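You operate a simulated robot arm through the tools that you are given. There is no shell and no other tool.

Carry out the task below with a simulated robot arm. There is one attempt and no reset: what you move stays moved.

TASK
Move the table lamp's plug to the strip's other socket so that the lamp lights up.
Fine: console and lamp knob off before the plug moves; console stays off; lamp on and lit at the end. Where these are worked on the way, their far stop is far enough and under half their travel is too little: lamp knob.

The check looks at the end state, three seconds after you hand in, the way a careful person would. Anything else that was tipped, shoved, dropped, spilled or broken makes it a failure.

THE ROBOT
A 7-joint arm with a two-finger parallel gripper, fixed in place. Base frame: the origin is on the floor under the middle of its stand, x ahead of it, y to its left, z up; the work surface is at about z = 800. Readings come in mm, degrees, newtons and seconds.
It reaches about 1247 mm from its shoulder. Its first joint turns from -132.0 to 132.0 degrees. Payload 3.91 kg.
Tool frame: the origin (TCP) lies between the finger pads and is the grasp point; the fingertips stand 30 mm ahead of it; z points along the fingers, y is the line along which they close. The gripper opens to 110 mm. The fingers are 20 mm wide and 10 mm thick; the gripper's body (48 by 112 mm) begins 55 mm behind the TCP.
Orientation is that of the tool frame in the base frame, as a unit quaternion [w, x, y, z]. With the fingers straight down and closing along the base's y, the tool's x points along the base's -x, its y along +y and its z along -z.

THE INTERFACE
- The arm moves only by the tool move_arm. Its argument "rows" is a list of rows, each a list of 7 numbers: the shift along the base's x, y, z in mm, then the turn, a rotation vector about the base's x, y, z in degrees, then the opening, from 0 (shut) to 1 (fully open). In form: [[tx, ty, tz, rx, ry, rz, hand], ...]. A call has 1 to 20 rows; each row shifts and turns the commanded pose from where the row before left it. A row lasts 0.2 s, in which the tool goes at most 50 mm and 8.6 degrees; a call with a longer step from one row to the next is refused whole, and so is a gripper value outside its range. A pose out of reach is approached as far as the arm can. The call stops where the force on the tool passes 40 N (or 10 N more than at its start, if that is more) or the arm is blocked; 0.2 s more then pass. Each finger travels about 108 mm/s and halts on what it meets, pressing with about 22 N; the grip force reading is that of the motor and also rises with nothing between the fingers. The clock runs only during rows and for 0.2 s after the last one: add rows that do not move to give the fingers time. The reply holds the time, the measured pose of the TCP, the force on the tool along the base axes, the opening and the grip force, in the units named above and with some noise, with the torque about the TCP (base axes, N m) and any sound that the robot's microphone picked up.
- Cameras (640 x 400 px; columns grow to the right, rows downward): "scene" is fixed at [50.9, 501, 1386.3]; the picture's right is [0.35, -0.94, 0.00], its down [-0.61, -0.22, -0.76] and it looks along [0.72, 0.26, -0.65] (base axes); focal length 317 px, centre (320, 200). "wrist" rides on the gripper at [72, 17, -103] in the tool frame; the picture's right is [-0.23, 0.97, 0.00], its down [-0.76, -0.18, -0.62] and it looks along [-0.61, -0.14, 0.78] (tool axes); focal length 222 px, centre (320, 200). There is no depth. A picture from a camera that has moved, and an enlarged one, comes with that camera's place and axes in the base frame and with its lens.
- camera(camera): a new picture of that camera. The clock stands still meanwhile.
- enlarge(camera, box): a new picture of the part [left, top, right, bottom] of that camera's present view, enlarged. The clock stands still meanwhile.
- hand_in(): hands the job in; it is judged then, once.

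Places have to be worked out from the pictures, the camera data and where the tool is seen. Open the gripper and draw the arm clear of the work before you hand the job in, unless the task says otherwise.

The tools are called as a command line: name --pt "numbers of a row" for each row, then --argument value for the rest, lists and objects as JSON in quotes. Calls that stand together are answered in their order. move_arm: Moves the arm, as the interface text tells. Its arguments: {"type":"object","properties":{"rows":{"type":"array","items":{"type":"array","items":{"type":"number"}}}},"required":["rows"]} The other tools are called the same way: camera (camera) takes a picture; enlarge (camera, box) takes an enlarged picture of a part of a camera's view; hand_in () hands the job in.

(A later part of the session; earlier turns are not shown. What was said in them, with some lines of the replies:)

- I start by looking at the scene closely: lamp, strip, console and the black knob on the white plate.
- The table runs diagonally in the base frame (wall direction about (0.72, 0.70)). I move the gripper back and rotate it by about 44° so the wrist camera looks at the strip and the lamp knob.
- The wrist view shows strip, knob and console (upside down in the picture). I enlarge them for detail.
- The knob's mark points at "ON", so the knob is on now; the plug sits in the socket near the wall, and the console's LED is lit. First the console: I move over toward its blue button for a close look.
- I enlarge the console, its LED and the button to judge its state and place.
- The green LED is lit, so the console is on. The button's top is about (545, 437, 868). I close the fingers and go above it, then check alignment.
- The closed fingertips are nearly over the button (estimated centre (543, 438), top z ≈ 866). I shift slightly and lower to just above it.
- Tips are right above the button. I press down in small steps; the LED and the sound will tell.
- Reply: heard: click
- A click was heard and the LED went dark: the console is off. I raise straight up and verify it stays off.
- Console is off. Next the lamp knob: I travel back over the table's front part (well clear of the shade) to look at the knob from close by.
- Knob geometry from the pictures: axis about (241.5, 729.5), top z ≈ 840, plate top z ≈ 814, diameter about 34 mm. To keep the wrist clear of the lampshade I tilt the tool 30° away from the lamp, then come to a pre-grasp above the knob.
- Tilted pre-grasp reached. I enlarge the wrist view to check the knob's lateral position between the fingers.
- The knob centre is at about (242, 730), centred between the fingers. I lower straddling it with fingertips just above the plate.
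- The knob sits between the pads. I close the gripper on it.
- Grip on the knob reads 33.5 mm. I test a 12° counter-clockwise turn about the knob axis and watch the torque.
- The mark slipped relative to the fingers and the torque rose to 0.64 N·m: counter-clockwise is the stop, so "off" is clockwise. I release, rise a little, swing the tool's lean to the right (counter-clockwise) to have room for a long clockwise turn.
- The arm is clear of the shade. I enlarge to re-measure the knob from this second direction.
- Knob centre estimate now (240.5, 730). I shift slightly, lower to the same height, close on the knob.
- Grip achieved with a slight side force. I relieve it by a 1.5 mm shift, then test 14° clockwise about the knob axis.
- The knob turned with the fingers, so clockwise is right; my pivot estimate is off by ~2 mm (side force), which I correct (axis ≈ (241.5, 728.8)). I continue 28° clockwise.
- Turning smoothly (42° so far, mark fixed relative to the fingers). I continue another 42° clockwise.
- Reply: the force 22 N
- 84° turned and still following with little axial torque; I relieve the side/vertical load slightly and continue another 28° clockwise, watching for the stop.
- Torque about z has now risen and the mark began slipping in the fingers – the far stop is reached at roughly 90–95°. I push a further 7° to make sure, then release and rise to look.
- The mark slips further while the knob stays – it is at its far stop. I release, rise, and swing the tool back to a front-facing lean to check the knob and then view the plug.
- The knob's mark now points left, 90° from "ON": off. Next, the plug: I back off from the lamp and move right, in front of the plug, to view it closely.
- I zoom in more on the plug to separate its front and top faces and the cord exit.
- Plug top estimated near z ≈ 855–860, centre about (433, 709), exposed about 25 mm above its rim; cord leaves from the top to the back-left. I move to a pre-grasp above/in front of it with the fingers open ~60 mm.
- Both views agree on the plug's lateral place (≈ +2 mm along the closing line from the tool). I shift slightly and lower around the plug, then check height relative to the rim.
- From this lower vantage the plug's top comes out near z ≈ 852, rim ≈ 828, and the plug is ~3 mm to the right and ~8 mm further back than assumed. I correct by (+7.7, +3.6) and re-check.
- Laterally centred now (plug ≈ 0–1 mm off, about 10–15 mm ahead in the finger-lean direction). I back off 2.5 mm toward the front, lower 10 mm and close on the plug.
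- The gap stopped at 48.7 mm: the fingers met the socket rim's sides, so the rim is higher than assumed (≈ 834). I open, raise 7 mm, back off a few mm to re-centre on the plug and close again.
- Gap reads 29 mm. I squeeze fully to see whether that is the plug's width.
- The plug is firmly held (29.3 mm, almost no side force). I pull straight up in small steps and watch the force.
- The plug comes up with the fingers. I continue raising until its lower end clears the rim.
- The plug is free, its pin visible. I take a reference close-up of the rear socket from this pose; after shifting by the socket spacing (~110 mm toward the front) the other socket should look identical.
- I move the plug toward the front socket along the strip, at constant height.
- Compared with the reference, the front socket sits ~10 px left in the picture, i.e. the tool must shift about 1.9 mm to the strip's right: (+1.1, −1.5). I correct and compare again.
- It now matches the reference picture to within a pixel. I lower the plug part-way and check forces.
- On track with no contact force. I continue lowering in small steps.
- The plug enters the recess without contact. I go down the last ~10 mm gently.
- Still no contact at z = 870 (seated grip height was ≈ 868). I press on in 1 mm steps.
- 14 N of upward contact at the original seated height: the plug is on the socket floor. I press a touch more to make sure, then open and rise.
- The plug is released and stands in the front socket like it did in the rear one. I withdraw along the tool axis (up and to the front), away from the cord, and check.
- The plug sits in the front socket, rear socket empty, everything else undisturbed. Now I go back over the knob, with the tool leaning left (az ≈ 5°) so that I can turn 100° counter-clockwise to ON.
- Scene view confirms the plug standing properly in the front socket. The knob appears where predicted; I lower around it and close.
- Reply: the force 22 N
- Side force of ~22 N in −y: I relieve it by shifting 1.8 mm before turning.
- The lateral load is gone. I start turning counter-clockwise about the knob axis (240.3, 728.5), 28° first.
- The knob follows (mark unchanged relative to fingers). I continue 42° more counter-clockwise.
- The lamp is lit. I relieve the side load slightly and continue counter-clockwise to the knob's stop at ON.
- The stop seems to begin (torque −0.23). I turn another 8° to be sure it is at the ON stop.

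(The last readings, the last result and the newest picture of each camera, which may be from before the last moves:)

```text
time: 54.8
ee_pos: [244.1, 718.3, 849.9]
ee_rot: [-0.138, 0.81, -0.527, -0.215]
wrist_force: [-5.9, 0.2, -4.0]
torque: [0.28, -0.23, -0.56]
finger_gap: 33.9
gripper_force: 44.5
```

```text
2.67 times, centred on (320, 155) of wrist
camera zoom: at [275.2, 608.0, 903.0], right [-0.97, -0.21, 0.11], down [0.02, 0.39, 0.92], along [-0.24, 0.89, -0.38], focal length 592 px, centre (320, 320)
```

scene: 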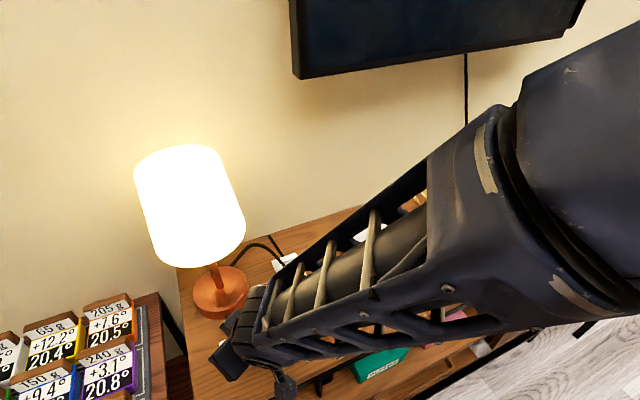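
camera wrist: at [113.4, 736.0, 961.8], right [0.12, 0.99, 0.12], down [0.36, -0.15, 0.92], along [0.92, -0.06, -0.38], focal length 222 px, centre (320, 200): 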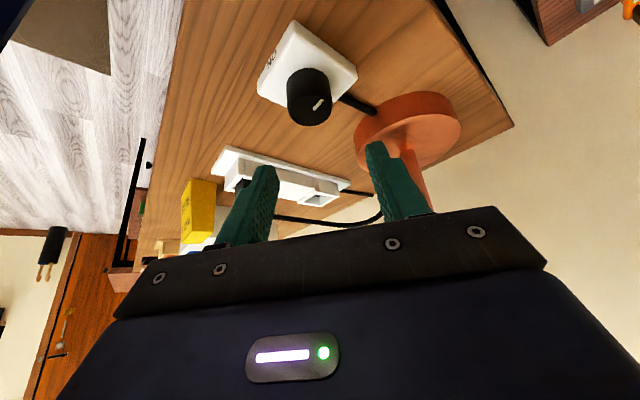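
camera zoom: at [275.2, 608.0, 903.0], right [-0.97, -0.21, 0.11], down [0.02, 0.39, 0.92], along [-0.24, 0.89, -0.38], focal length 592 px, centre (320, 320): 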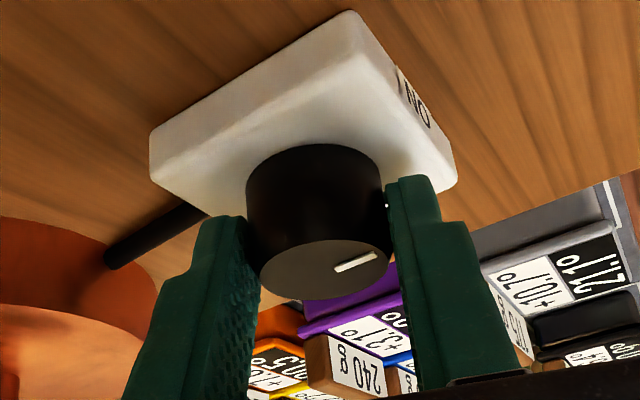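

Torque −0.56 N·m with slip: the knob is at its ON stop. I release, rise straight up, then retreat toward the robot, away from lamp and strip.

move_arm --pt "0 0 0 0 0 0 0.55" --pt "0 0 0 0 0 0 0.55" --pt "0 0 15 0 0 0 0.55" --pt "0 0 25 0 0 0 0.55" --pt "0 -25 30 0 0 0 0.55" --pt "0 -30 30 0 0 0 0.55" --pt "0 -30 30 0 0 0 0.55" --pt "0 -30 30 0 0 0 0.55"

camera --camera "scene"

camera --camera "wrist"

```text
time: 56.6
ee_pos: [243.7, 603.6, 1011.1]
ee_rot: [-0.14, 0.81, -0.528, -0.215]
wrist_force: [-0.1, 0.2, -0.4]
torque: [0.0, 0.04, 0.02]
finger_gap: 60.4
gripper_force: 0.0
```

```text
taken
```

scene: 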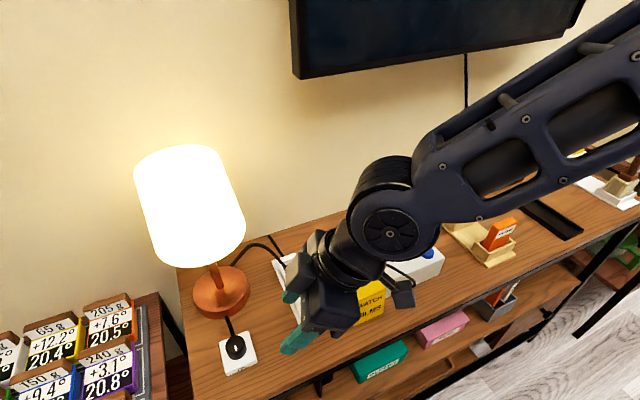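

```text
taken
camera wrist: at [274.3, 493.7, 1063.1], right [-0.97, -0.21, 0.11], down [0.02, 0.39, 0.92], along [-0.24, 0.89, -0.38], focal length 222 px, centre (320, 200)
```

wrist: 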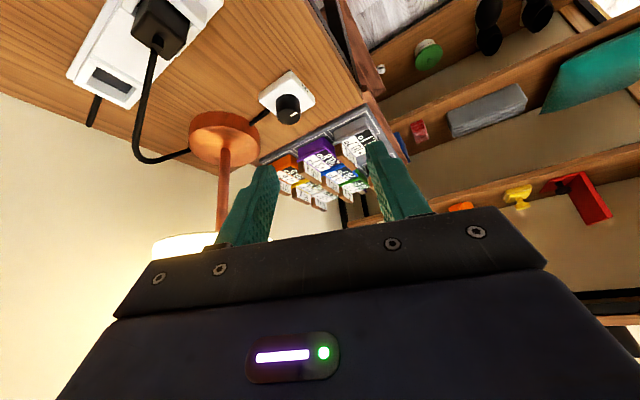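

Lamp shines, knob at ON. I retreat further up and back, levelling the tool, so the whole table can be inspected.

move_arm --pt "5 -25 25 -7 -2.7 0 0.55" --pt "10 -25 25 -7 -2.7 0 0.55" --pt "15 -25 25 -7 -2.7 0 0.55" --pt "20 -25 25 -7 -2.7 0 0.55" --pt "30 -25 20 0 0 0 0.55" --pt "40 -20 15 0 0 0 0.55" --pt "40 -20 10 0 0 0 0.55" --pt "40 -10 10 0 0 0 0.55" --pt "0 0 0 0 0 0 0.55"

camera --camera "scene"

enlarge --camera "scene" --box '[170, 210, 350, 390]'

enlarge --camera "scene" --box '[340, 190, 500, 320]'

```text
time: 58.6
ee_pos: [443.9, 429.7, 1166.9]
ee_rot: [0.011, 0.836, -0.549, -0.006]
wrist_force: [0.8, 0.0, 0.1]
torque: [-0.01, 0.0, -0.02]
finger_gap: 60.5
gripper_force: 0.1
```

```text
taken
```

scene: 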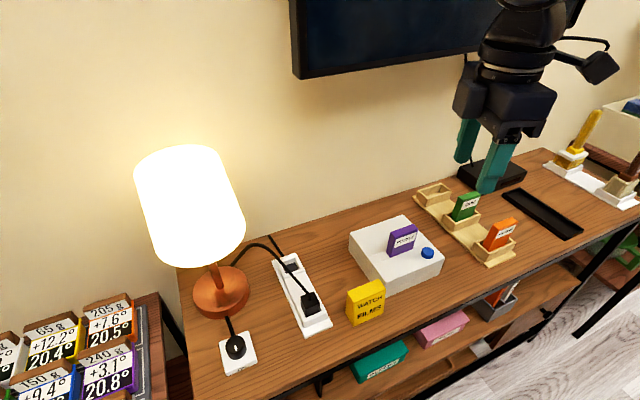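

```text
2.22 times, centred on (260, 300) of scene
camera zoom: at [50.9, 501.0, 1386.3], right [0.35, -0.94, 0.0], down [-0.61, -0.22, -0.76], along [0.72, 0.26, -0.65], focal length 704 px, centre (453, -22)
```

zoom: 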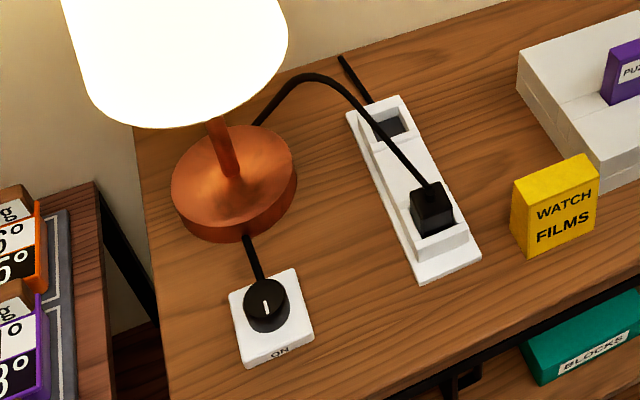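

```text
3.08 times, centred on (420, 255) of scene
camera zoom: at [50.9, 501.0, 1386.3], right [0.35, -0.94, 0.0], down [-0.61, -0.22, -0.76], along [0.72, 0.26, -0.65], focal length 975 px, centre (12, 31)
```

zoom: 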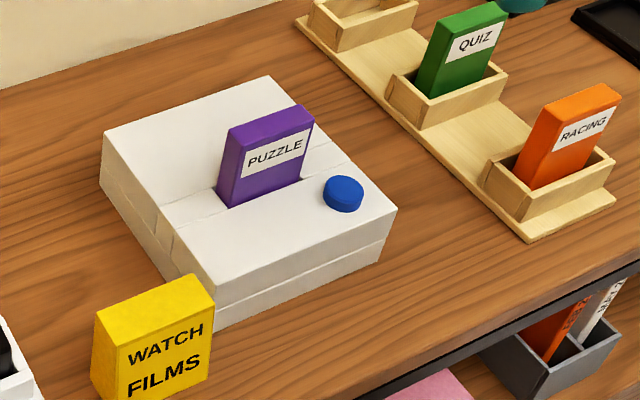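

Lamp lit, knob mark at ON, plug seated in the front socket, console LED dark, nothing else moved. I open the gripper fully and then hand in.

move_arm --pt "0 0 10 0 0 0 1" --pt "0 0 0 0 0 0 1" --pt "0 0 0 0 0 0 1"

camera --camera "scene"

```text
time: 59.4
ee_pos: [443.6, 429.8, 1177.0]
ee_rot: [0.011, 0.836, -0.549, -0.005]
wrist_force: [0.5, -0.9, 0.0]
torque: [-0.04, -0.01, -0.01]
finger_gap: 109.9
gripper_force: 0.0
```

```text
taken
```

scene: 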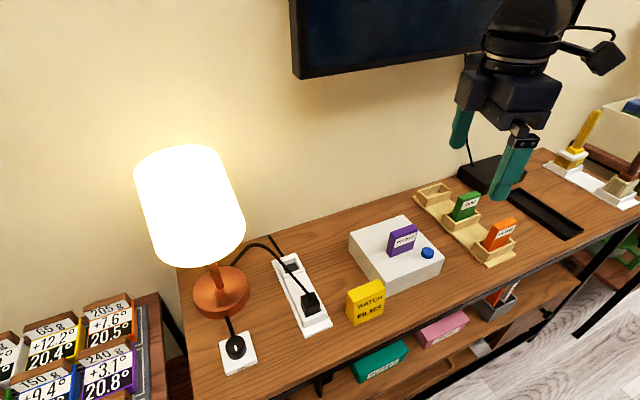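

The final picture shows the lamp lit, the console off, the arm clear and the gripper open. I hand the job in.

hand_in

```text
The job is handed in.
```

The lamp's plug is now in the strip's front socket and the lamp is lit. I handed the job in on that state and have not seen the verdict.

- **Console:** I pressed the blue button before the plug moved. There was a click and the LED went dark, and it was still dark in the last pictures.
- **Lamp knob:** I turned it clockwise to its far stop, about 90° from ON, before pulling the plug. Afterwards I turned it back to the ON stop, and the lamp came on during that turn.
- **Plug:** It sits on the floor of the front socket, at the same height it had in the rear one.
- **Everything else:** The pictures show nothing else tipped or moved. The gripper is fully open and the arm is clear of the table.

While getting hold of the plug, the fingers first closed on the sides of the rear socket's rim. I raised them and gripped again; the strip does not appear to have shifted.
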